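You operate a simulated robot arm through the tools that you are given. There is no shell and no other tool. Be economical: measure what you need, move in short steps, check, and stop when the job is done.

The job below is to be done with a simulated two-armed robot. You get a single attempt, and the scene is never put back.

## Task
Pump the left joint full, park the pump and smooth the left and middle joints with the orange jointer.
Fine: leave the dial; spill none; put the jointer back in the holder.

The check looks at the end state, three seconds after you hand in, the way a careful person would. Anything else that was tipped, shoved, dropped, spilled or broken makes it a failure.

## Robot
Two 7-joint arms with fingered hands on one trunk, on a base that drives. Base frame: it is fixed to the floor where the robot stands at the start and does not move with it; the origin is under the middle of the robot, x ahead of it, y to its left, z up; the surface under the hand at the start is at about z = 85. Lengths are in cm, angles in rad, forces in N, time in s.
The left shoulder is at the start at [3.4, 9.2, 116], the right one opposite. With the tool pointing down near the work surface each hand reaches from about 26 to 54 cm from the robot's upright axis, wherever it stands, measured 20 degrees to its own side. Places, roughly: dose dial [50, 20, 90]; left joint [40, 10, 90]; middle joint [40, 0, 90]; mortar pump [40, 20, 90]; pump plunger [40, 20, 110]. Payload 2.1 kg a hand.
Tool frame (each hand has its own): the origin (TCP) lies between the finger pads and is the grasp point; the fingertips stand 2 cm ahead of it; z points along the fingers, y is the line along which they close. Largest opening 6.8 cm; the body of the gripper starts 2.3 cm behind the TCP. The gripper is a hand of 5 fingers: y runs from the thumb to the fingers, the wrist lies at [-1, -7.9, -13.1] in the tool frame, and closing takes about 1.5 s.
Orientation is told as [roll, pitch, yaw] about the base's x, y, z axes, in that order, counted from this pose: with the fingers straight down and the wrist toward the robot, the tool's x, y and z point along [0, 1, 0], [1, 0, 0] and [0, 0, -1] of the base frame.

## Interface
- The arms move only by the tool send_rows. It takes "left_targets", "right_targets" or both (then of equal length, played together; a hand with none holds still); each is text: rows parted by semicolons, each of 6 numbers parted by spaces: the shift along the base's x, y, z in cm, then the turn, a rotation vector about the base's x, y, z in rad. In form: x y z ax ay az; .... A call has 1 to 8 rows; each row is the pose to reach, as a shift and turn from the pose commanded when the call began. "left_grip" and "right_grip" are, for a hand that has rows, the opening in per cent of the stroke, from 0 (shut) to 100 (fully open), set as the call begins (left out, the last holds). Rows are played at 5 a second. More than 5 cm and 0.15 rad between two rows, or a gripper value outside its range, and nothing of the call is played. A pose out of reach is approached as far as the arm can. The call stops where the force on the tool passes 40 N (or 10 N more than at its start, if that is more) or the arm is blocked; 0.2 s more then pass. The fingers move at their own pace (about 15.3 cm/s each) and stop on an object; they squeeze with about 28 N. The grip force told is the motor's: it shows also when the fingers shut on nothing. Time passes only in rows, and 0.2 s behind the last, so rows that repeat a pose let the fingers close. The reply holds the time, the measured pose of the TCP, the force on the tool along the base axes, the opening and the grip force, in the units named above and with some noise, with the torque about the TCP (base axes, N m) and any sound that the robot's microphone picked up.
- Cameras (640 x 400 px; columns grow to the right, rows downward): "scene" is now at [11.41, -1, 133.27]; the picture's right is [-0.15, -0.99, 0.00], its down [-0.45, 0.07, -0.89] and it looks along [0.88, -0.14, -0.45] (base axes); focal length 214 px, centre (320, 200). "left" rides on the left gripper at [-5.5, -5.8, -7.2] in its tool frame; the picture's right is [-0.57, -0.39, 0.73], its down [0.73, -0.64, 0.23] and it looks along [0.38, 0.66, 0.65] (tool axes); focal length 226 px, centre (320, 200). "right" rides on the right gripper at [5.4, -5.8, -7.2] in its tool frame; the picture's right is [-0.57, 0.39, -0.73], its down [-0.73, -0.64, 0.23] and it looks along [-0.38, 0.66, 0.65] (tool axes); focal length 226 px, centre (320, 200).
- grab_frame(camera): a new picture of that camera. The clock stands still meanwhile.
- move_column(by): slides the trunk up (or, below 0, down) by that many cm; the arms and the scene camera ride with it, the base frame stays. It gives what a move gives, with no picture.
- drive_base(legs): drives the robot by 1 to 6 legs, each [ahead, left, turn to the left] in cm, cm and rad, along the robot's own axes; the way and the turn of a leg run together, so that a leg with both is an arc; at most 150 cm and 3.142 rad a leg. The arms and the cameras ride along, it lands a little off, and it stops where it bumps. It gives what a move gives.
- grasp_type(shape, hand): the hand has 5 fingers and takes this shape, open, in about a second: jaw (thumb against the fingers, like two jaws); tri (thumb and two fingers); tip (a fingertip pinch); poke (one finger out to press); point (the index stretched); flat (the hand flat); cup (the hand cupped); fist (a fist). The gripper value then closes the fingers along that shape, each until it touches; the sizes above hold for jaw. It gives what a move gives, with no picture.
- head_to(pan, tilt): turns the head with the scene camera to pan (to the left, within 1.501 rad either way) and tilt (down, from -0.506 to 1.204), counted from straight ahead of the robot. It gives what a move gives.
- measure_at(camera, pixels): for up to 12 pixels [column, row] of the newest picture of that camera ("zoom" is the newest enlarged one), the place [x, y, z] in the base frame of the surface seen there, good to about 0.2 cm, but the place of the scene camera against the robot may be out by one fixed shift of up to 1.2 cm in any direction. The clock stands still meanwhile.
- close_up(camera, box): a new picture of the part [left, top, right, bottom] of that camera's present view, enlarged. The clock stands still meanwhile.
- job_done(): hands the job in; it is judged then, once.

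Go step by step. Measure first, check grasps and placings, and put right what went wrong. The budget is 80 turns and 78 pictures, counting those below and the enlarged ones. Unless the task says otherwise, let go and move clear before handing in, and close with one line.

The tools are called after ">>>" as name(argument=value, ...) on one line, values as JSON. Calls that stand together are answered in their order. send_rows: Moves the arms, as the interface text tells. Its arguments: {"type":"object","properties":{"left_targets":{"type":"string"},"left_grip":{"type":"number"},"right_targets":{"type":"string"},"right_grip":{"type":"number"}},"required":[]} The other tools are called the same way: move_column (by) slides the trunk up or down; grasp_type (shape, hand) gives the hand a shape; drive_base (legs) drives the base; head_to (pan, tilt) turns the head that bears the scene camera; grab_frame (camera) takes a picture; measure_at (camera, pixels) gives the place of the surface under pixels of a picture; close_up (camera, box) takes an enlarged picture of a part of a camera's view; job_done () hands the job in.

At the start:

```text
t: 0.0
left_ee_pos: [34.06, 9.33, 130.46]
left_tool_rot: [-0.001, 0.001, 0.0]
left_force: [-0.4, -0.2, 0.0]
left_torque: [0.0, 0.02, 0.0]
left_grip_width: 6.76
left_grasp_force: 0.0
left_shape: jaw
right_ee_pos: [37.28, -18.72, 126.55]
right_tool_rot: [0.0, 0.001, 0.001]
right_force: [-0.4, -0.1, 0.5]
right_torque: [0.0, -0.01, 0.01]
right_grip_width: 6.77
right_grasp_force: 0.0
right_shape: jaw
trunk travel left (down, up): [-40.0, 50.4]
robot x, y, heading: [0.36, -0.17, -0.001]
head pan, tilt: [-0.154, 0.468]
```

scene: 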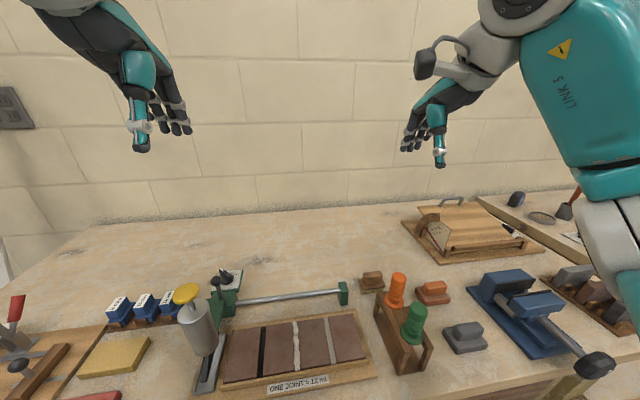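
right: 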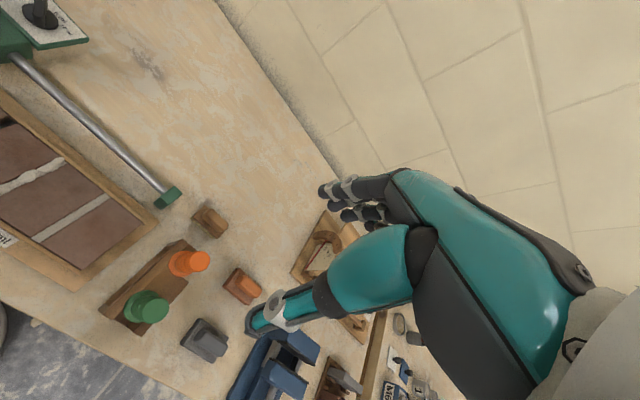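
left: 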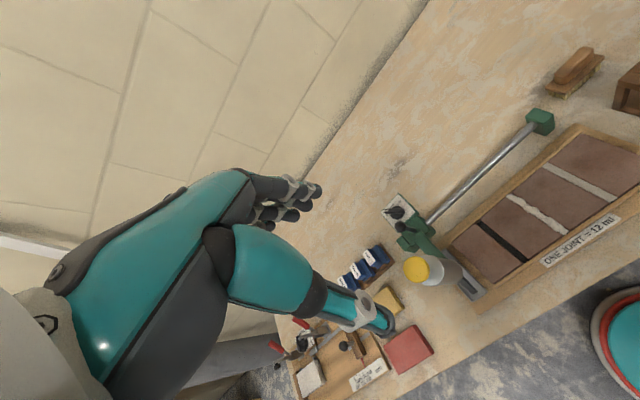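

The scene shows the pump (about 195,325), the brick tray with three joints (left one dark and empty), a rail, and the holder with the orange and green jointers (395,290 and 412,320). I'll enlarge these to understand the mechanisms.

>>> close_up(camera="scene", box=[90, 250, 380, 400])

>>> close_up(camera="scene", box=[340, 250, 500, 390])

>>> close_up(camera="left", box=[360, 90, 640, 320])

```text
2.21 times, centred on (235, 325) of scene
```

zoom: 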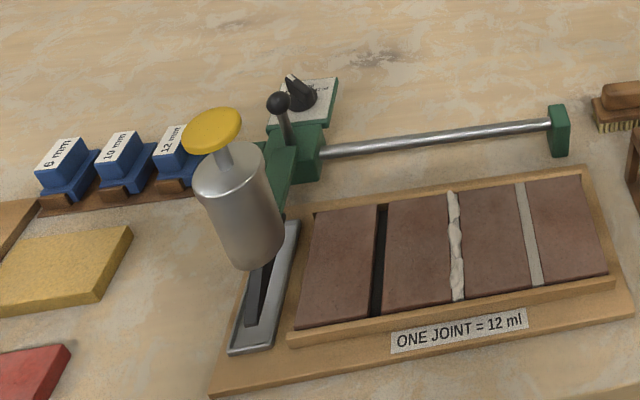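

```text
2.86 times, centred on (420, 320) of scene
```

zoom: 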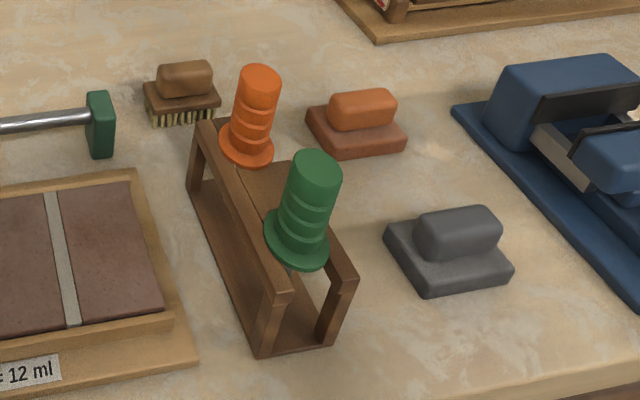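

```text
1.74 times, centred on (500, 205) of left
```

zoom: 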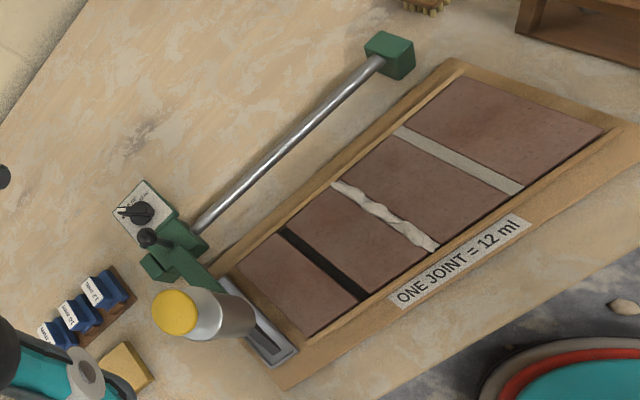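

The pump is on a carriage on the rail, parked over the metal drip tray; a dial sits behind it. I'll turn the head down-left to see it better and read the dial.

>>> head_to(pan=0.3, tilt=0.75)

>>> grab_frame(camera="scene")

>>> close_up(camera="left", box=[370, 170, 500, 300])

```text
t: 0.9
left_ee_pos: [34.11, 9.3, 130.33]
left_tool_rot: [-0.003, 0.0, 0.0]
left_force: [0.4, -0.3, 0.5]
left_torque: [0.0, -0.02, 0.01]
left_grip_width: 6.76
left_grasp_force: 0.0
left_shape: jaw
right_ee_pos: [37.28, -18.69, 126.56]
right_tool_rot: [0.0, 0.002, 0.001]
right_force: [-0.9, 1.4, 0.9]
right_torque: [0.01, 0.0, 0.04]
right_grip_width: 6.78
right_grasp_force: 0.1
right_shape: jaw
trunk travel left (down, up): [-40.0, 50.4]
robot x, y, heading: [0.04, -0.34, 0.001]
head pan, tilt: [0.3, 0.75]
```

```text
71 pictures are left
```

scene: 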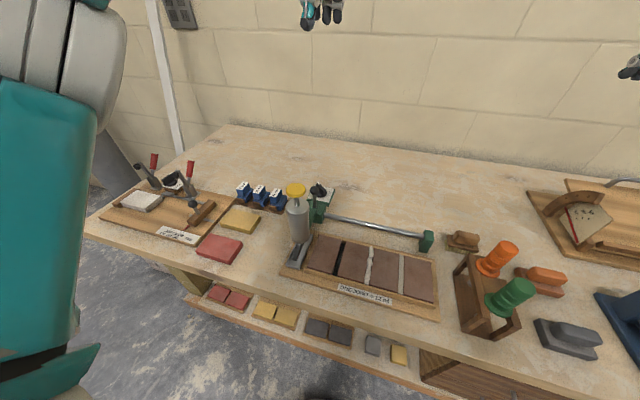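

```text
3.08 times, centred on (435, 235) of left
```

zoom: 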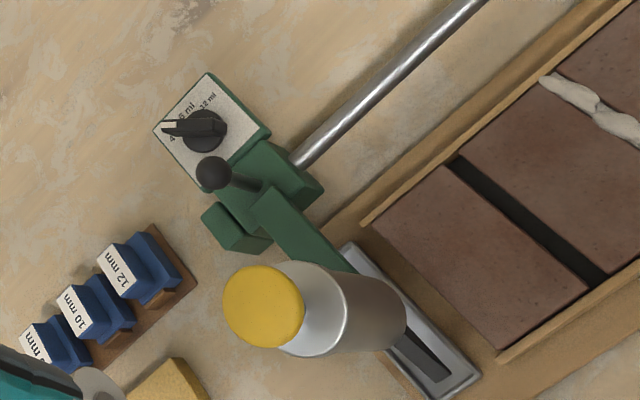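

>>> close_up(camera="left", box=[398, 182, 430, 214])

>>> close_up(camera="scene", box=[270, 170, 450, 320])

>>> measure_at(camera="zoom", pixels=[[95, 70], [170, 50], [160, 90], [185, 180], [240, 265], [255, 365], [245, 310], [360, 265], [360, 355], [560, 250], [300, 190], [110, 130]])

```text
12.50 times, centred on (414, 198) of left
```

zoom: 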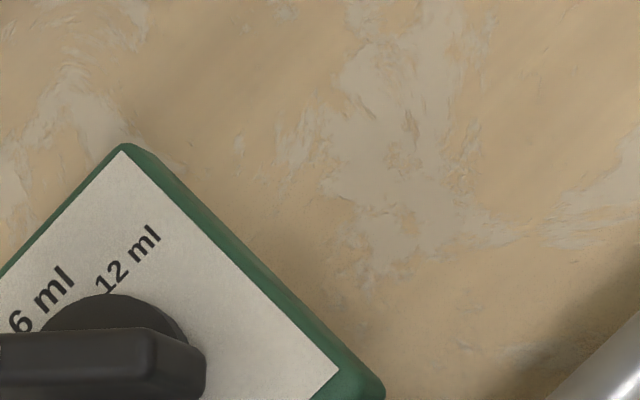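

```text
2.67 times, centred on (360, 245) of scene
```

zoom: 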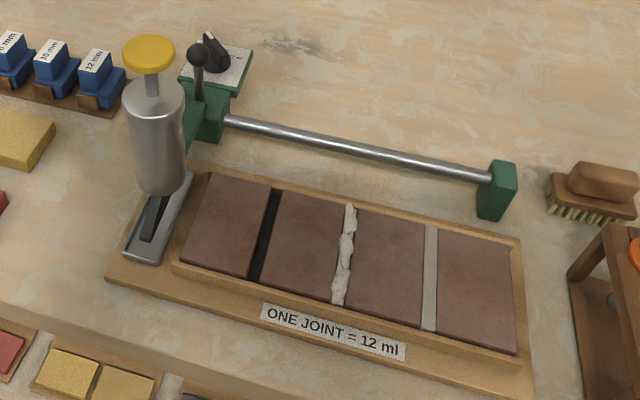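

```text
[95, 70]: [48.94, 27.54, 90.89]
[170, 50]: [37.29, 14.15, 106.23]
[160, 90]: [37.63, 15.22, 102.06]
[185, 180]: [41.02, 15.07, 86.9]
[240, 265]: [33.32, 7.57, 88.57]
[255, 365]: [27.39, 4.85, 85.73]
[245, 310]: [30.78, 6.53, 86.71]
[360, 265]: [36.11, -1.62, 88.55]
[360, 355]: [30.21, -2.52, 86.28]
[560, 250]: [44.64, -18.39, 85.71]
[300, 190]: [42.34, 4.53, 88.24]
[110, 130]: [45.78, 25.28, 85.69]
```

The dial pointer looks left toward the smallest number; I need a full view of its face to know the dose per stroke.

>>> close_up(camera="left", box=[384, 190, 428, 218])

>>> close_up(camera="scene", box=[280, 165, 350, 215])

>>> measure_at(camera="zoom", pixels=[[150, 220], [340, 190], [355, 320], [450, 200], [390, 210], [250, 380]])

```text
14.29 times, centred on (406, 204) of left
```

zoom: 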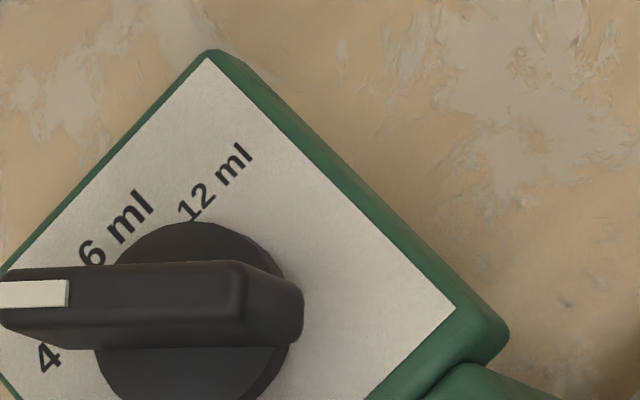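

```text
8.00 times, centred on (315, 190) of scene
```

zoom: 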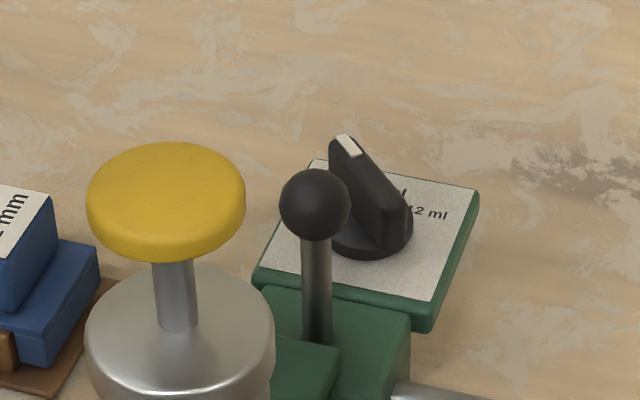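

```text
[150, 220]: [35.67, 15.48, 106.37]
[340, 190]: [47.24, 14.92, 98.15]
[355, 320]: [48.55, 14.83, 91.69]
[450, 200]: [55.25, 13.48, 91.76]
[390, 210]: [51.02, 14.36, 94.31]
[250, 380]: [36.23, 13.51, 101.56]
```

From the left view the pointer seems near "4 ml", but parallax makes that unsure. I'll bring the left hand back and lower so its camera looks straight at the pump and dial, and take a fresh right view of the jointers.

>>> send_rows(left_targets="-2 -2 -4 0 0 0; -4 -4 -8 0 0 0; -6 -5 -12 0 0 0; -6 -5 -12 0 0 0")

>>> grab_frame(camera="left")

>>> grab_frame(camera="right")

```text
t: 1.9
left_ee_pos: [28.16, 4.15, 118.48]
left_tool_rot: [-0.002, 0.001, 0.0]
left_force: [0.2, 0.6, -0.2]
left_torque: [-0.02, -0.01, -0.01]
left_grip_width: 6.76
left_grasp_force: 0.1
left_shape: jaw
right_ee_pos: [37.4, -18.58, 126.57]
right_tool_rot: [0.0, 0.0, 0.001]
right_force: [0.5, -0.3, 1.0]
right_torque: [-0.02, -0.02, 0.0]
right_grip_width: 6.76
right_grasp_force: 0.1
right_shape: jaw
trunk travel left (down, up): [-40.0, 50.4]
robot x, y, heading: [-0.0, -0.29, -0.001]
head pan, tilt: [0.3, 0.75]
```

```text
65 pictures are left
```

left: 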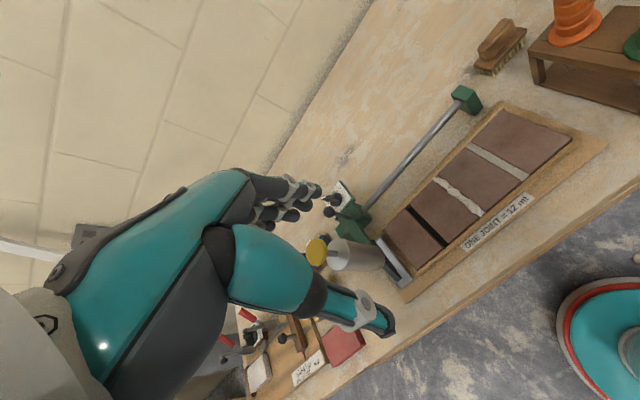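

```text
64 pictures are left
```

right: 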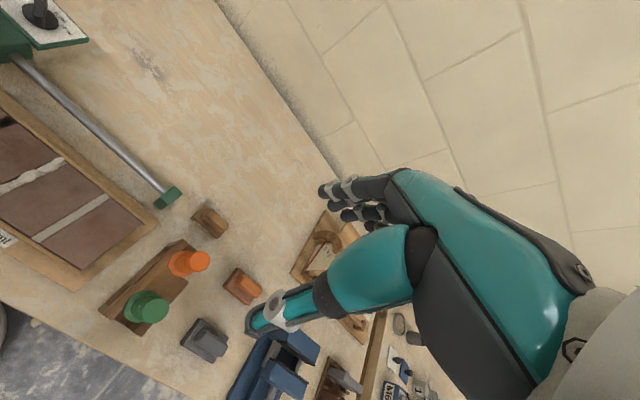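

The dial is now partly behind the fingers, but the pump and tray are clear. I'll measure tray, pump and rail points from the left camera, and jointers and holder from the right.

>>> measure_at(camera="left", pixels=[[317, 252], [331, 212], [345, 187], [412, 210], [443, 247], [427, 228], [433, 185], [480, 215], [399, 282], [378, 243], [340, 265], [462, 100]])

>>> measure_at(camera="right", pixels=[[200, 261], [178, 262], [190, 276], [155, 308], [135, 307], [188, 243], [110, 308], [140, 333], [60, 160], [35, 15], [110, 200], [30, 240]])

>>> close_up(camera="right", box=[80, 210, 280, 345])

>>> close_up(camera="left", box=[300, 160, 460, 300])

>>> close_up(camera="right", box=[0, 0, 100, 60])

```text
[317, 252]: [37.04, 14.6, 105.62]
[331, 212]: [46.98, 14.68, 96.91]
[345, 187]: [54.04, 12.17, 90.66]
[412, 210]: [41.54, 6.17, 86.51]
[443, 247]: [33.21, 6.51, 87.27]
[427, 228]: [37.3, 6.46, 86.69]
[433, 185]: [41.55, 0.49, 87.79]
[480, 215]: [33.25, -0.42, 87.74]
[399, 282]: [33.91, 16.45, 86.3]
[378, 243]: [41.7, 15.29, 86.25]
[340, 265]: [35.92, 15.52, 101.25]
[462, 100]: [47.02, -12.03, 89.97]
```

```text
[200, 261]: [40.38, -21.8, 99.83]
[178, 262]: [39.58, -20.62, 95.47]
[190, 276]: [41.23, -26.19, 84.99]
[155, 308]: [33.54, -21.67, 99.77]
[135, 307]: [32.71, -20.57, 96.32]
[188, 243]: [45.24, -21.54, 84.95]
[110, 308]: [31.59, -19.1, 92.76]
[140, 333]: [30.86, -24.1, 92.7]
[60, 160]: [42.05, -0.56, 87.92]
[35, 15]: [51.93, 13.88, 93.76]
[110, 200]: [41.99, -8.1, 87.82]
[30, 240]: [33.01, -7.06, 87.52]
```

```text
2.96 times, centred on (180, 278) of right
```

zoom: 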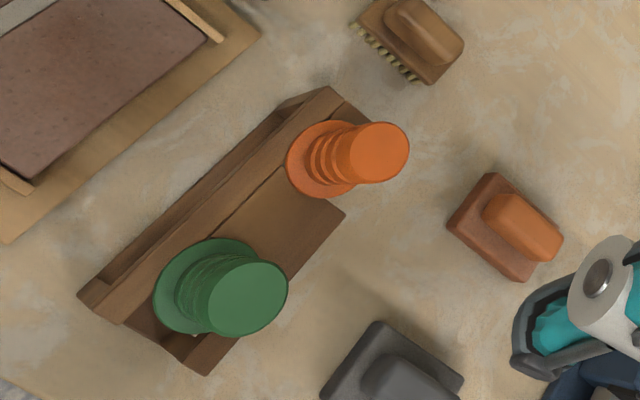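

```text
2.86 times, centred on (380, 230) of left
```

zoom: 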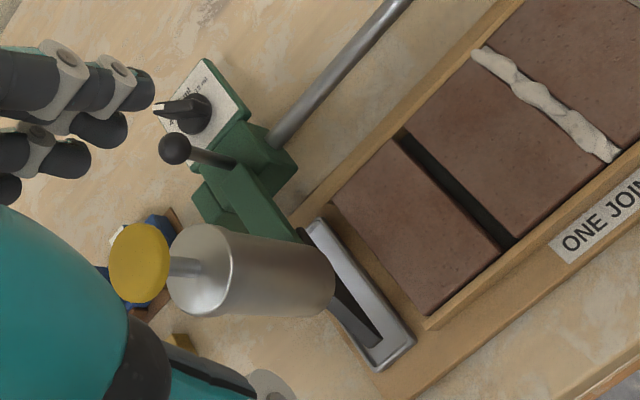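

```text
6.40 times, centred on (50, 30) of right
```

zoom: 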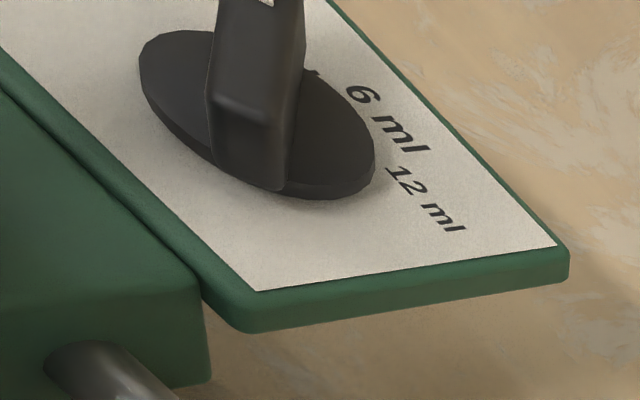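

Readings: left joint at y≈6.4, middle at y≈0, bricks' top z≈87.7; ball handle at about (47,14.7,97), plunger cap near (37,14.6,106). The pointer seems off both "6" and "12", so at 4 ml. I'll bring the left hand high over the ball handle, yawed so the wrist clears the plunger.

>>> send_rows(left_targets="2.3 1.3 0 0 0 -0.14; 4.7 2.6 0 0 0 -0.28; 7 3.9 0 0 0 -0.42; 9.4 5.2 0 0 0 -0.56; 11.7 6.5 0 0 0 -0.7; 14 7.8 0 0 0 -0.84; 16.5 9.1 0 0 0 -0.98; 19 10.5 0 0 0 -1.12", left_grip=55)

>>> grab_frame(camera="left")

>>> grab_frame(camera="scene")

```text
t: 3.7
left_ee_pos: [45.0, 14.96, 117.4]
left_tool_rot: [-0.002, 0.001, -1.122]
left_force: [0.1, -0.4, 0.5]
left_torque: [-0.03, -0.04, 0.01]
left_grip_width: 3.76
left_grasp_force: 0.1
left_shape: jaw
left hand out of reach, approached as far as the arm can: row 8
right_ee_pos: [37.31, -18.62, 126.72]
right_tool_rot: [0.0, 0.001, -0.001]
right_force: [-0.4, 0.3, 0.0]
right_torque: [0.0, 0.0, 0.0]
right_grip_width: 6.78
right_grasp_force: 0.0
right_shape: jaw
trunk travel left (down, up): [-40.0, 50.4]
robot x, y, heading: [0.26, 0.12, 0.001]
head pan, tilt: [0.3, 0.75]
```

```text
60 pictures are left
```

left: 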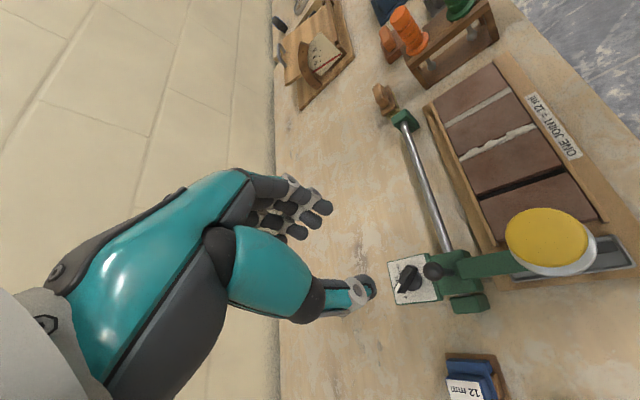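

```text
59 pictures are left
```

scene: 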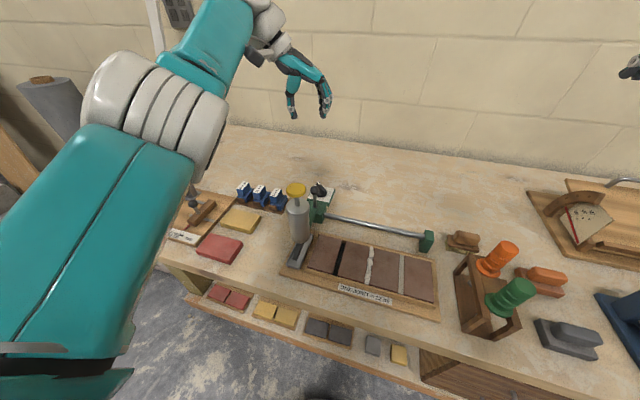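

The left view now looks on the dial and pump from above. I'll read the dial and remeasure ball and cap.

>>> close_up(camera="left", box=[375, 240, 455, 310])

>>> measure_at(camera="left", pixels=[[433, 271], [430, 268], [546, 240], [510, 240], [586, 240], [546, 210], [546, 272], [408, 280], [529, 180], [575, 170], [478, 192], [525, 222]])

>>> close_up(camera="left", box=[420, 120, 640, 320])

```text
5.71 times, centred on (415, 275) of left
```

zoom: 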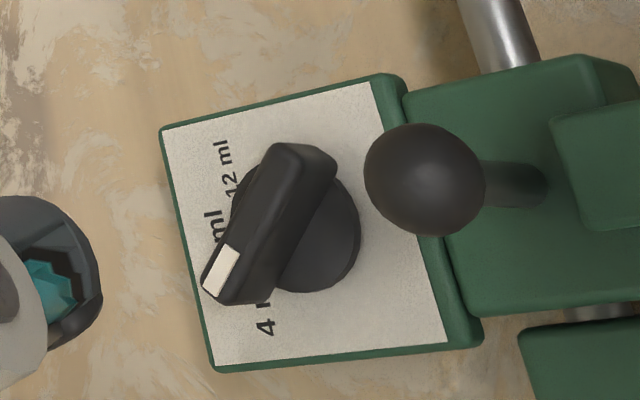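

```text
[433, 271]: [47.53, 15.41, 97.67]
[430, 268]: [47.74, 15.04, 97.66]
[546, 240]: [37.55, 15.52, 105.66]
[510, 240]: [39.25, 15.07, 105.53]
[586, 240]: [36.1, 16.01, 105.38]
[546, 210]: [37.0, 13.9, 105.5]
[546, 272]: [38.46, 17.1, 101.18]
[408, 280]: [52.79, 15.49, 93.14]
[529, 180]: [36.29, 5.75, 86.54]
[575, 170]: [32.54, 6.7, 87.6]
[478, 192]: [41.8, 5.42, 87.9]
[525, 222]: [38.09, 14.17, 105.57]
```

```text
2.00 times, centred on (530, 220) of left
```

zoom: 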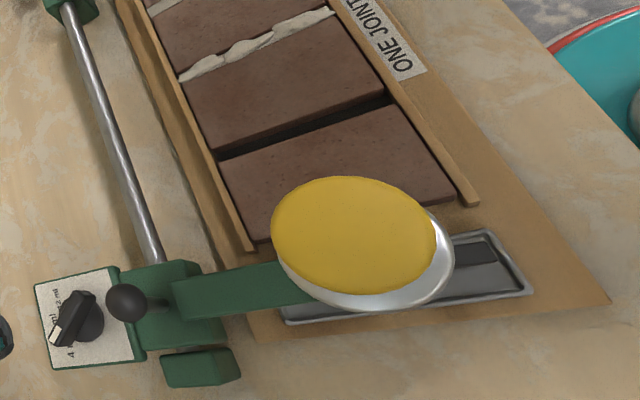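

The white pointer mark lies along the "4 ml" label, so three full strokes make 12 ml. I'll lower the hand part way toward the ball at about (47.4,15.1,97) and recheck position.

>>> send_rows(left_targets="0 0 -3.5 0 0 0; 0 0 -7 0 0 0; 0 0 -10.5 0 0 0; 0 0 -13 0 0 0; 0 0 -13 0 0 0")

>>> close_up(camera="left", box=[240, 150, 640, 400])

>>> close_up(camera="scene", box=[220, 100, 420, 280])

```text
t: 4.9
left_ee_pos: [44.68, 14.95, 104.32]
left_tool_rot: [-0.002, 0.002, -1.121]
left_force: [-0.4, 0.1, 0.3]
left_torque: [0.03, -0.04, 0.0]
left_grip_width: 3.75
left_grasp_force: 0.1
left_shape: jaw
right_ee_pos: [37.32, -18.8, 126.61]
right_tool_rot: [0.001, -0.001, 0.001]
right_force: [-0.7, -0.2, 0.0]
right_torque: [-0.02, 0.0, 0.0]
right_grip_width: 6.76
right_grasp_force: 0.1
right_shape: jaw
trunk travel left (down, up): [-40.0, 50.4]
robot x, y, heading: [-0.12, -0.17, -0.001]
head pan, tilt: [0.3, 0.75]
```

```text
1.60 times, centred on (440, 275) of left
```

zoom: 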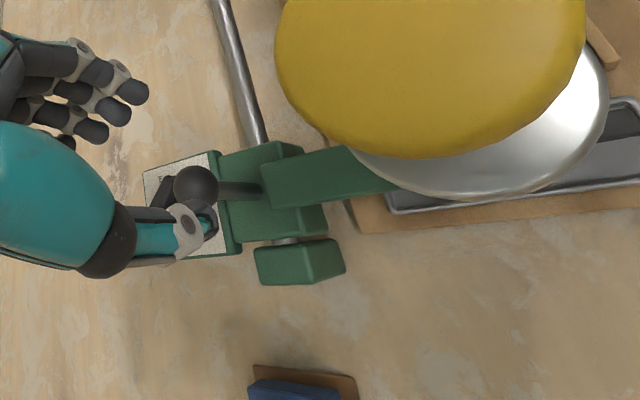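

```text
2.22 times, centred on (320, 190) of scene
```

zoom: 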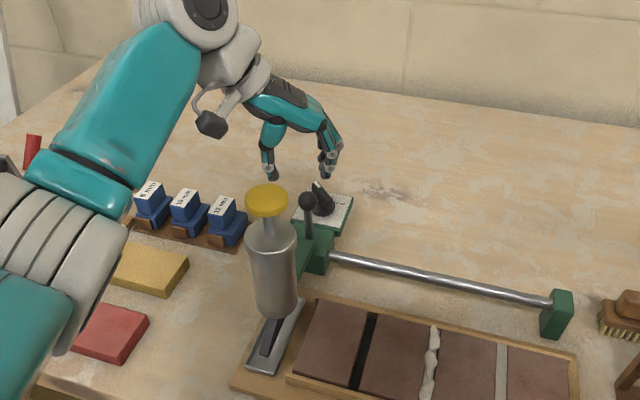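

The wrist camera hangs near (37,18) right above the plunger cap, so going straight down would strike it. I'll turn the hand further to yaw ≈ -1.65 and move x forward so the camera clears the cap before descending.

>>> send_rows(left_targets="0.7 0 0 0 0 -0.13; 1.4 0 0 0 0 -0.26; 2.1 0 0 0 0 -0.39; 2.7 0.1 0 0 0 -0.5; 2.7 0.1 0 0 0 -0.5")

>>> close_up(camera="left", box=[240, 150, 640, 400])

```text
t: 6.1
left_ee_pos: [43.7, 14.87, 103.83]
left_tool_rot: [-0.002, 0.002, -1.622]
left_force: [-0.4, -0.9, -0.6]
left_torque: [-0.02, 0.0, 0.0]
left_grip_width: 3.75
left_grasp_force: 0.1
left_shape: jaw
left hand out of reach, approached as far as the arm can: row 2, 3, 4, 5
right_ee_pos: [37.21, -18.65, 126.51]
right_tool_rot: [0.0, 0.001, 0.001]
right_force: [-0.1, 0.9, 0.9]
right_torque: [-0.01, -0.02, -0.03]
right_grip_width: 6.8
right_grasp_force: 0.1
right_shape: jaw
trunk travel left (down, up): [-40.0, 50.4]
robot x, y, heading: [-0.0, -0.08, -0.001]
head pan, tilt: [0.3, 0.75]
```

```text
1.60 times, centred on (440, 275) of left
```

zoom: 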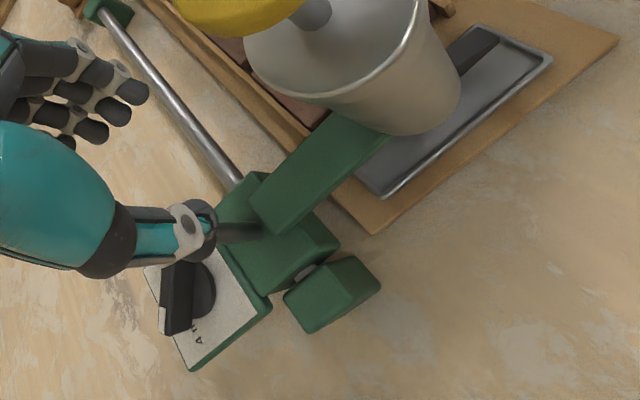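

With that yaw the arm can't reach x 47. I'll instead yaw to about +0.9 (wrist and camera on the robot's right side, clear of the plunger), raising first.

>>> send_rows(left_targets="-1 0 4 0 0 0; -3 0 8 0 0 0.14; -3 0 12 0 0 0.28; -4 0 12 0 0 0.42; -5 0 12 0 0 0.56; -6 0 12 0 0 0.7; -6 0 12 0 0 0.84; -6 0 12 0 0 0.98")

>>> send_rows(left_targets="0 0 0 0 0 0.14; 0 0 0 0 0 0.28; 0 0 0 0 0 0.42; 0 0 0 0 0 0.56; 0 0 0 0 0 0.7; 0 0 0 0 0 0.84; 0 0 0 0 0 0.98; 0 0 0 0 0 1.12")

>>> send_rows(left_targets="1 0 0 0 0 0.14; 2 0 0 0 0 0.28; 4 0 0 0 0 0.42; 6 0 0 0 0 0.42; 8 0 -2 0 0 0.42; 8 0 -4 0 0 0.42; 8 0 -6 0 0 0.42; 8 0 -6 0 0 0.42")

>>> grab_frame(camera="left")

>>> close_up(camera="scene", box=[220, 80, 420, 280])

```text
t: 7.9
left_ee_pos: [37.77, 14.8, 115.87]
left_tool_rot: [-0.002, 0.003, -0.637]
left_force: [0.0, 0.6, -0.7]
left_torque: [-0.03, 0.01, -0.01]
left_grip_width: 3.77
left_grasp_force: 0.1
left_shape: jaw
left hand out of reach, approached as far as the arm can: row 1, 2, 3, 4, 5, 6
right_ee_pos: [37.33, -18.57, 126.6]
right_tool_rot: [0.001, 0.0, 0.002]
right_force: [0.2, -0.3, -0.3]
right_torque: [0.0, 0.01, -0.01]
right_grip_width: 6.79
right_grasp_force: 0.1
right_shape: jaw
trunk travel left (down, up): [-40.0, 50.4]
robot x, y, heading: [-0.08, -0.03, -0.001]
head pan, tilt: [0.3, 0.75]
```

```text
t: 9.7
left_ee_pos: [37.66, 14.85, 115.98]
left_tool_rot: [0.001, 0.002, 0.481]
left_force: [0.4, 0.0, 0.3]
left_torque: [-0.03, 0.03, -0.01]
left_grip_width: 3.74
left_grasp_force: 0.1
left_shape: jaw
right_ee_pos: [37.31, -18.76, 126.68]
right_tool_rot: [0.0, 0.0, 0.001]
right_force: [0.4, 0.5, -0.3]
right_torque: [-0.01, -0.01, 0.02]
right_grip_width: 6.77
right_grasp_force: 0.0
right_shape: jaw
trunk travel left (down, up): [-40.0, 50.4]
robot x, y, heading: [0.2, -0.17, -0.001]
head pan, tilt: [0.3, 0.75]
```

```text
t: 11.5
left_ee_pos: [45.5, 14.79, 109.94]
left_tool_rot: [-0.001, 0.002, 0.9]
left_force: [-0.1, 0.4, -0.2]
left_torque: [-0.02, 0.0, 0.01]
left_grip_width: 3.76
left_grasp_force: 0.1
left_shape: jaw
right_ee_pos: [37.27, -18.72, 126.64]
right_tool_rot: [0.0, 0.001, 0.0]
right_force: [-0.4, -0.7, 0.1]
right_torque: [0.0, 0.0, -0.04]
right_grip_width: 6.77
right_grasp_force: 0.0
right_shape: jaw
trunk travel left (down, up): [-40.0, 50.4]
robot x, y, heading: [0.1, 0.12, -0.0]
head pan, tilt: [0.3, 0.75]
```

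```text
53 pictures are left
```

left: 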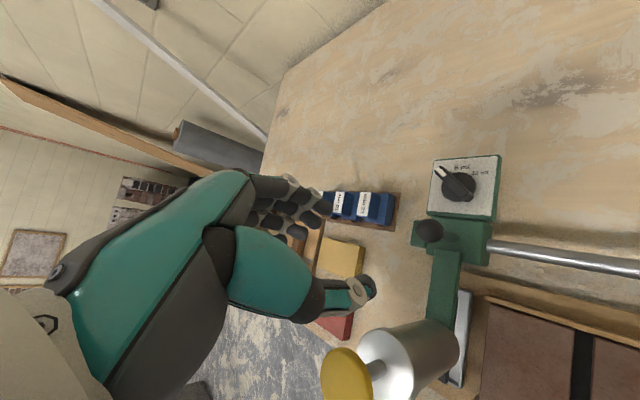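

```text
2.00 times, centred on (320, 180) of scene
```

zoom: 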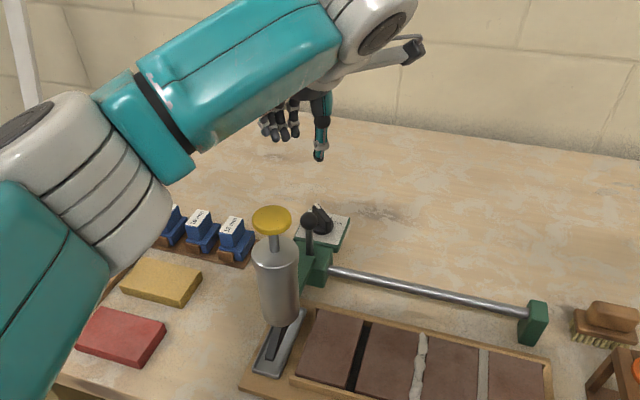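

The forearm at this yaw would hang over the plunger, so that's risky too. Better: yaw 0 with the hand rolled about -1 rad, so it comes to the ball from the upper left with wrist at about (39,26,105), clear of everything. I'll back up, undo the yaw, then roll.

>>> send_rows(left_targets="-1 1.5 3 0 0 -0.13; -2 3 5 0 0 -0.26; -3 5 6 0 0 -0.39; -4 7 6 0 0 -0.52; -5 9 6 0 0 -0.65; -5 10 6 0 0 -0.78; -5 11 6 0 0 -0.9")

>>> send_rows(left_targets="0 0.5 0 -0.13 0 0; 0 1 0 -0.26 0 0; 0 1 0 -0.39 0 0; 0 1 0 -0.52 0 0; 0 1 -1 -0.65 0 0; 0 1 -2 -0.78 0 0; 0 1 -4 -0.9 0 0; 0 1 -6 -1.0 0 0")

>>> grab_frame(camera="left")

>>> close_up(camera="scene", box=[170, 80, 420, 280])

```text
t: 13.1
left_ee_pos: [40.56, 25.76, 116.1]
left_tool_rot: [-0.001, 0.0, -0.001]
left_force: [0.7, -0.4, 0.0]
left_torque: [0.01, 0.03, 0.04]
left_grip_width: 3.76
left_grasp_force: 0.1
left_shape: jaw
right_ee_pos: [37.28, -18.69, 126.57]
right_tool_rot: [0.0, -0.001, 0.001]
right_force: [0.1, 0.5, -0.6]
right_torque: [-0.02, -0.02, 0.03]
right_grip_width: 6.75
right_grasp_force: 0.1
right_shape: jaw
trunk travel left (down, up): [-40.0, 50.4]
robot x, y, heading: [-0.0, 0.36, -0.001]
head pan, tilt: [0.3, 0.75]
```

```text
t: 14.9
left_ee_pos: [40.6, 26.68, 110.04]
left_tool_rot: [-1.004, 0.001, 0.0]
left_force: [0.3, -0.3, -0.3]
left_torque: [0.02, -0.01, -0.01]
left_grip_width: 3.74
left_grasp_force: 0.0
left_shape: jaw
right_ee_pos: [37.31, -18.52, 126.62]
right_tool_rot: [0.0, -0.001, -0.001]
right_force: [0.4, 1.1, 0.2]
right_torque: [0.01, -0.05, 0.02]
right_grip_width: 6.79
right_grasp_force: 0.1
right_shape: jaw
trunk travel left (down, up): [-40.0, 50.4]
robot x, y, heading: [0.53, 0.07, -0.0]
head pan, tilt: [0.3, 0.75]
```

```text
51 pictures are left
```

left: 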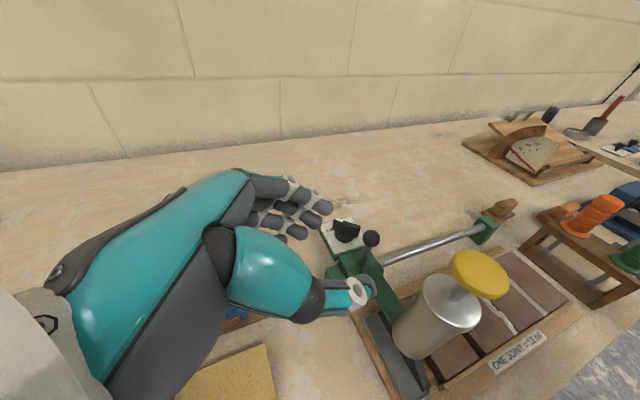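

```text
2.00 times, centred on (295, 180) of scene
```

zoom: 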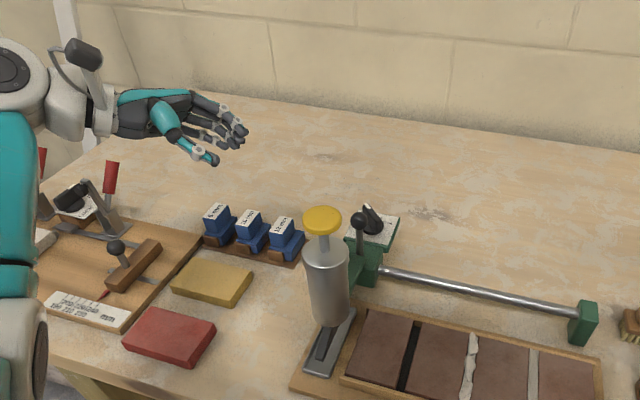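

The pose works well and the approach is clear. I'll measure ball and cap in this view before closing in.

>>> measure_at(camera="left", pixels=[[371, 238], [366, 236], [378, 240], [372, 246], [480, 273], [455, 272], [506, 280], [480, 255], [475, 295], [440, 330], [500, 300], [368, 262]])

```text
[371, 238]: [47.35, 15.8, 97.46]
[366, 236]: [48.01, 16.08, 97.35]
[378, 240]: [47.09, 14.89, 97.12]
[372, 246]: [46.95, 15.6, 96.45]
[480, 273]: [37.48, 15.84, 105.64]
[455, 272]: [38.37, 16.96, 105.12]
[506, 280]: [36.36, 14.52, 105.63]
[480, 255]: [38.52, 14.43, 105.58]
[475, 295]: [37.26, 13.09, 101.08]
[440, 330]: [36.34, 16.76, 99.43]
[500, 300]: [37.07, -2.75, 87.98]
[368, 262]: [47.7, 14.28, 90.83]
```

Ball centre ≈(47.4,15.1,96.8). Moving to a pre-grasp 6 cm back along the tool axis, then checking.

>>> send_rows(left_targets="2.5 -1.5 -2.5 0 0 0; 4.5 -3 -5 0 0 0; 6.8 -4.8 -7.5 0 0 0; 6.8 -6.6 -9.8 0 0 0; 6.8 -6.6 -9.8 0 0 0")

>>> grab_frame(camera="left")

>>> close_up(camera="scene", box=[220, 120, 400, 260])

```text
t: 16.1
left_ee_pos: [47.57, 20.12, 100.14]
left_tool_rot: [-0.999, 0.001, -0.002]
left_force: [0.4, -0.3, -1.0]
left_torque: [-0.02, 0.02, 0.01]
left_grip_width: 3.77
left_grasp_force: 0.1
left_shape: jaw
right_ee_pos: [37.31, -18.57, 126.57]
right_tool_rot: [0.0, 0.003, -0.001]
right_force: [0.9, 0.2, 0.5]
right_torque: [0.01, 0.02, 0.0]
right_grip_width: 6.75
right_grasp_force: 0.1
right_shape: jaw
trunk travel left (down, up): [-40.0, 50.4]
robot x, y, heading: [-0.5, -0.16, -0.0]
head pan, tilt: [0.3, 0.75]
```

```text
49 pictures are left
```

left: 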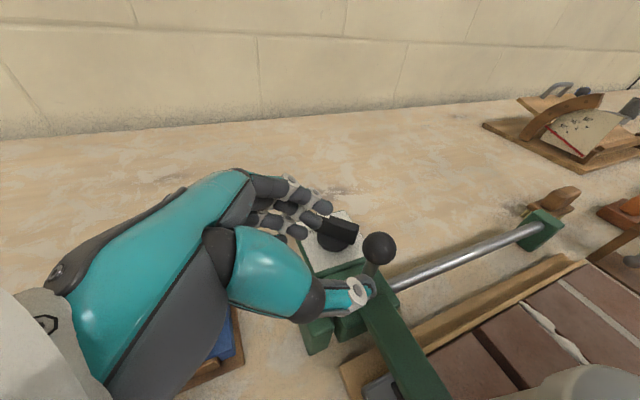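

```text
2.86 times, centred on (310, 190) of scene
```

zoom: 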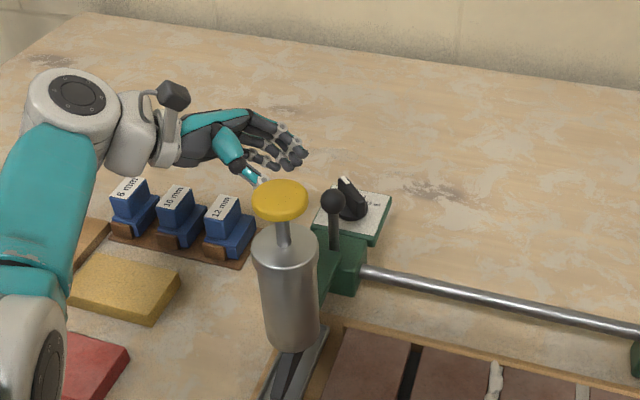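

The open fingers spread close to the dial knob, so instead of grasping I'll shut the hand and push the ball handle from its +y side (x≈47.5, z≈97), staying off the dial.

>>> send_rows(left_targets="0 1 0 0 0 0; 0 1 0 0 0 0; 0 1 0 0 0 0; 0 1 0 0 0 0; 0 1 0 0 0 0; 0 1 0 0 0 0; 0 1 -1 0 0 0; 0 1 -2 0 0 0", left_grip=0)

>>> grab_frame(camera="left")

>>> close_up(camera="scene", box=[220, 120, 400, 260])

```text
t: 17.9
left_ee_pos: [47.46, 21.35, 98.12]
left_tool_rot: [-1.002, 0.0, 0.0]
left_force: [-0.2, 0.6, 0.2]
left_torque: [-0.02, -0.01, -0.03]
left_grip_width: 0.01
left_grasp_force: 28.1
left_shape: jaw
right_ee_pos: [37.25, -18.72, 126.55]
right_tool_rot: [0.002, -0.001, 0.0]
right_force: [-0.6, -0.4, 0.0]
right_torque: [-0.01, 0.05, 0.0]
right_grip_width: 6.78
right_grasp_force: 0.1
right_shape: jaw
trunk travel left (down, up): [-40.0, 50.4]
robot x, y, heading: [0.18, 0.09, -0.0]
head pan, tilt: [0.3, 0.75]
```

```text
47 pictures are left
```

left: 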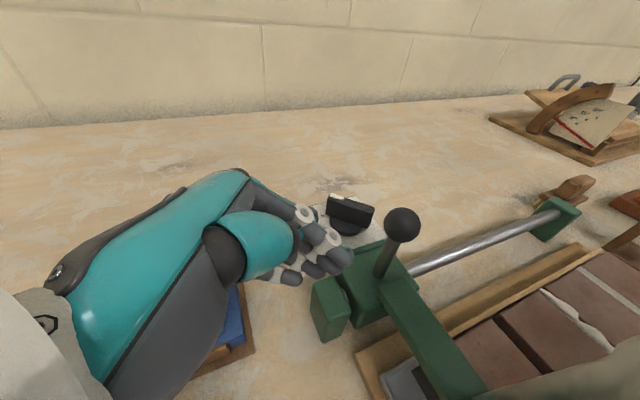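

```text
2.86 times, centred on (310, 190) of scene
```

zoom: 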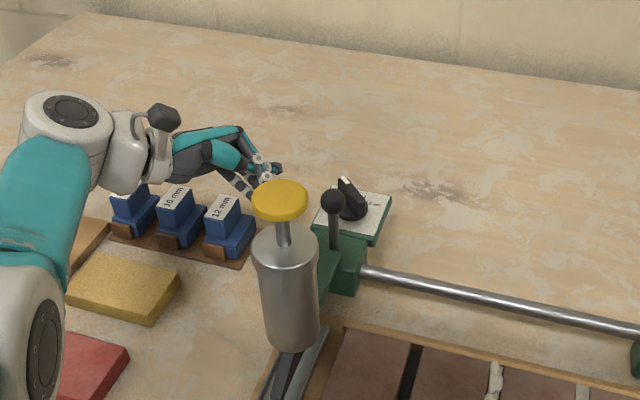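

Fingers are shut in a cluster around (325,250). I'll check where the finger cluster and dial knob are relative to one another.

>>> measure_at(camera="left", pixels=[[345, 258], [325, 265], [333, 238], [308, 214], [290, 277], [372, 215], [355, 212], [335, 200], [402, 224]])

```text
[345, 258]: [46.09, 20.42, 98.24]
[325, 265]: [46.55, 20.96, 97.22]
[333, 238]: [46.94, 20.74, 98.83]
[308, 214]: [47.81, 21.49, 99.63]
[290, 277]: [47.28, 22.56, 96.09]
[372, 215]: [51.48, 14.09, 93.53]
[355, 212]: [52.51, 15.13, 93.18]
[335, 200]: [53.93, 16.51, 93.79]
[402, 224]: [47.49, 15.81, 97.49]
```

Finger cluster is at x 46–48, z 96–99, clear of the dial (x>51). I'll lower 0.7 and push along -y in small steps.

>>> send_rows(left_targets="0 0 -0.7 0 0 0; 0 -1.5 -0.7 0 0 0; 0 -3 -0.7 0 0 0; 0 -3.7 -0.7 0 0 0; 0 -4.4 -0.7 0 0 0; 0 -5 -0.7 0 0 0; 0 -5.6 -0.7 0 0 0; 0 -6.2 -0.7 0 0 0")

>>> close_up(camera="scene", box=[240, 140, 440, 320])

```text
t: 19.7
left_ee_pos: [47.37, 14.96, 97.37]
left_tool_rot: [-1.001, 0.002, -0.002]
left_force: [0.1, 0.8, 0.4]
left_torque: [0.02, 0.02, -0.01]
left_grip_width: 0.0
left_grasp_force: 28.2
left_shape: jaw
right_ee_pos: [37.27, -18.66, 126.54]
right_tool_rot: [0.002, -0.002, -0.002]
right_force: [0.5, -0.1, 0.1]
right_torque: [-0.02, -0.02, 0.01]
right_grip_width: 6.77
right_grasp_force: 0.0
right_shape: jaw
trunk travel left (down, up): [-40.0, 50.4]
robot x, y, heading: [-0.01, -0.04, 0.001]
head pan, tilt: [0.3, 0.75]
```

```text
2.22 times, centred on (340, 230) of scene
```

zoom: 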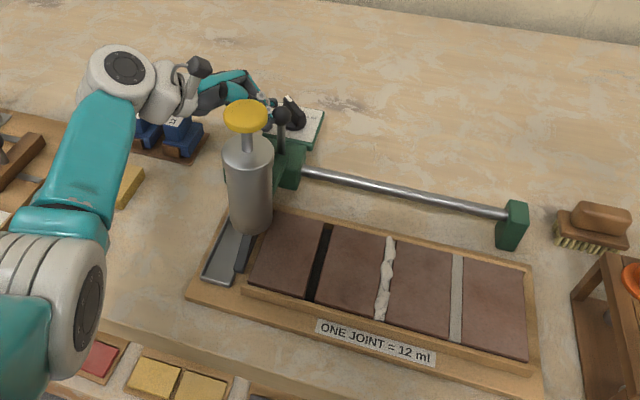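

The carriage slides with almost no force. I'll push 5 cm more and then measure alignment.

>>> send_rows(left_targets="0 -0.8 0 0 0 0; 0 -1.6 0 0 0 0; 0 -2.4 0 0 0 0; 0 -3.2 0 0 0 0; 0 -4 0 0 0 0; 0 -4.6 0 0 0 0; 0 -5 0 0 0 0")

>>> close_up(camera="scene", box=[240, 140, 440, 320])

>>> measure_at(camera="zoom", pixels=[[315, 280], [325, 240], [385, 280], [290, 118], [275, 120], [270, 160], [270, 220]])

>>> grab_frame(camera="left")

```text
t: 21.3
left_ee_pos: [47.28, 9.81, 97.48]
left_tool_rot: [-1.001, 0.0, -0.001]
left_force: [-0.4, 0.4, -0.1]
left_torque: [0.02, -0.01, 0.01]
left_grip_width: 0.0
left_grasp_force: 27.8
left_shape: jaw
right_ee_pos: [37.26, -18.63, 126.52]
right_tool_rot: [-0.001, -0.001, 0.0]
right_force: [0.2, -0.2, 0.0]
right_torque: [0.0, 0.01, 0.02]
right_grip_width: 6.76
right_grasp_force: 0.1
right_shape: jaw
trunk travel left (down, up): [-40.0, 50.4]
robot x, y, heading: [-0.08, -0.3, 0.0]
head pan, tilt: [0.3, 0.75]
```

```text
2.22 times, centred on (340, 230) of scene
```

zoom: 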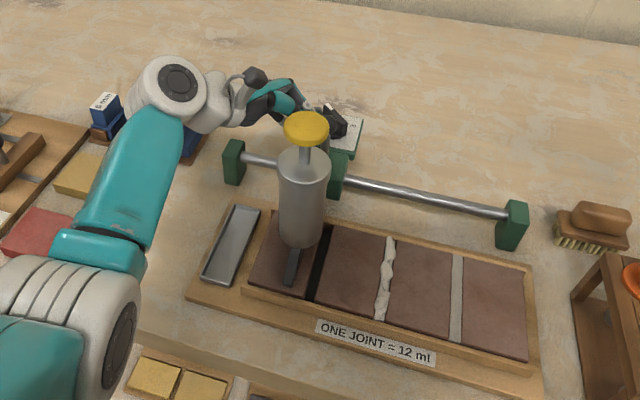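

```text
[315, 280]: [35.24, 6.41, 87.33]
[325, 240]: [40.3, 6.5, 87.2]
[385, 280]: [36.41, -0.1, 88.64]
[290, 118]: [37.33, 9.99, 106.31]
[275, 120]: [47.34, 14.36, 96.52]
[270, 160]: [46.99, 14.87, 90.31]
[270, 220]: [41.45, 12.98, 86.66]
```

```text
43 pictures are left
```

left: 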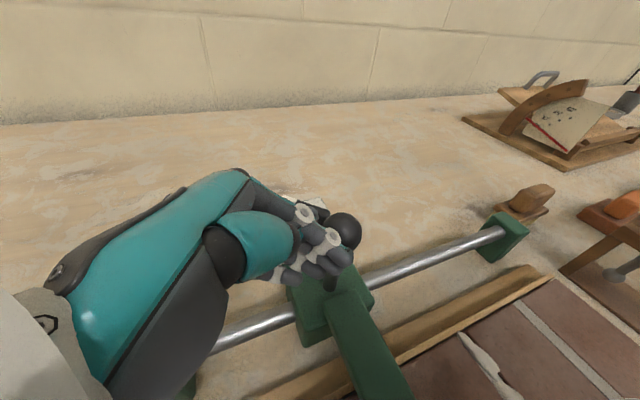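

The nozzle (zoom px ~290,265) sits over the left brick, left of the dark joint (317,260). I'll measure the remaining gap in the same frame.

>>> close_up(camera="scene", box=[310, 220, 370, 280])

>>> measure_at(camera="zoom", pixels=[[135, 320], [170, 320], [150, 370], [190, 250], [215, 250], [240, 320], [275, 320], [255, 250], [295, 250], [275, 200], [315, 200]])

```text
6.67 times, centred on (340, 250) of scene
```

zoom: 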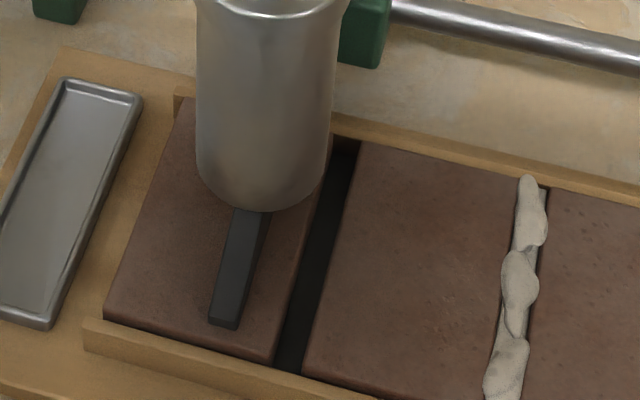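

```text
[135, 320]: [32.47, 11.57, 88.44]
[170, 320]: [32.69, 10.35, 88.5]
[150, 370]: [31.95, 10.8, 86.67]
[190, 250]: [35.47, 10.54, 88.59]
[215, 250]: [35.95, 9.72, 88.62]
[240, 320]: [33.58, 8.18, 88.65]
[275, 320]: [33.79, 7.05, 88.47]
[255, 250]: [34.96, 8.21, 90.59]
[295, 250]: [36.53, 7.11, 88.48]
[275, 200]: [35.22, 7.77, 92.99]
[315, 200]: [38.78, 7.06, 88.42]
```

>>> measure_at(camera="zoom", pixels=[[215, 315], [225, 315], [233, 318], [230, 260], [243, 260], [253, 260], [264, 230], [268, 325], [310, 325], [318, 200], [352, 200], [312, 260]])

```text
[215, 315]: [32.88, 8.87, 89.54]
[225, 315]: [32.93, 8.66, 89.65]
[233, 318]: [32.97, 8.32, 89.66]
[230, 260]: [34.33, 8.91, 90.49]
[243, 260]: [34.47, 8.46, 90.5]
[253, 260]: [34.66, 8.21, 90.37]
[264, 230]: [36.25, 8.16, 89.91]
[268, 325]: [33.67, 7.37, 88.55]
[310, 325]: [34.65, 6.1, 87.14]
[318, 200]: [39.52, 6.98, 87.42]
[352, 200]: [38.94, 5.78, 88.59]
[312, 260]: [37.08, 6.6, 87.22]
```

Nozzle centre is y≈8.6 and the joint spans y≈5.8–7.0 (centre 6.4) in the same frame, so 2.2 cm more is needed.

>>> send_rows(left_targets="0 -0.5 0 0 0 0; 0 -1 0 0 0 0; 0 -1.5 0 0 0 0; 0 -1.9 0 0 0 0; 0 -2.2 0 0 0 0; 0 -2.2 0 0 0 0")

>>> close_up(camera="scene", box=[310, 220, 370, 280])

>>> measure_at(camera="zoom", pixels=[[285, 330], [292, 330], [300, 330], [310, 330], [300, 280], [310, 280], [320, 280], [330, 280], [315, 240], [330, 240], [340, 240], [250, 340]])

```text
t: 22.7
left_ee_pos: [47.39, 7.62, 97.58]
left_tool_rot: [-1.002, -0.001, -0.001]
left_force: [-0.7, 0.6, -0.6]
left_torque: [0.03, 0.02, -0.02]
left_grip_width: 0.01
left_grasp_force: 28.4
left_shape: jaw
right_ee_pos: [37.22, -18.59, 126.48]
right_tool_rot: [0.0, -0.001, -0.001]
right_force: [0.0, -0.1, -0.1]
right_torque: [0.0, -0.01, 0.0]
right_grip_width: 6.78
right_grasp_force: 0.1
right_shape: jaw
trunk travel left (down, up): [-40.0, 50.4]
robot x, y, heading: [-0.25, -0.15, 0.001]
head pan, tilt: [0.3, 0.75]
```

```text
6.67 times, centred on (340, 250) of scene
```

zoom: 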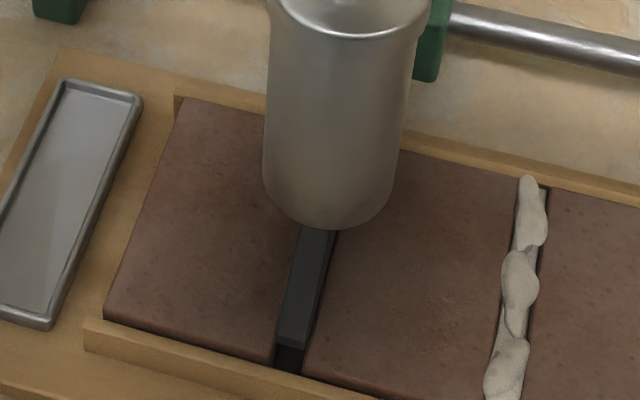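

```text
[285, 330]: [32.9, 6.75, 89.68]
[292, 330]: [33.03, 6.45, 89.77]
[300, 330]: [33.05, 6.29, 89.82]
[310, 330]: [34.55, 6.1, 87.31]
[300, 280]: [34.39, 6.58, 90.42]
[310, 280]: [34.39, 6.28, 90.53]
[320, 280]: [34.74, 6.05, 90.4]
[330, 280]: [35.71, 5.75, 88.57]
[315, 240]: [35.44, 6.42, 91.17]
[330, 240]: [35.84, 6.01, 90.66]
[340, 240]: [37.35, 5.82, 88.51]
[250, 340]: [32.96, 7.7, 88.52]
```

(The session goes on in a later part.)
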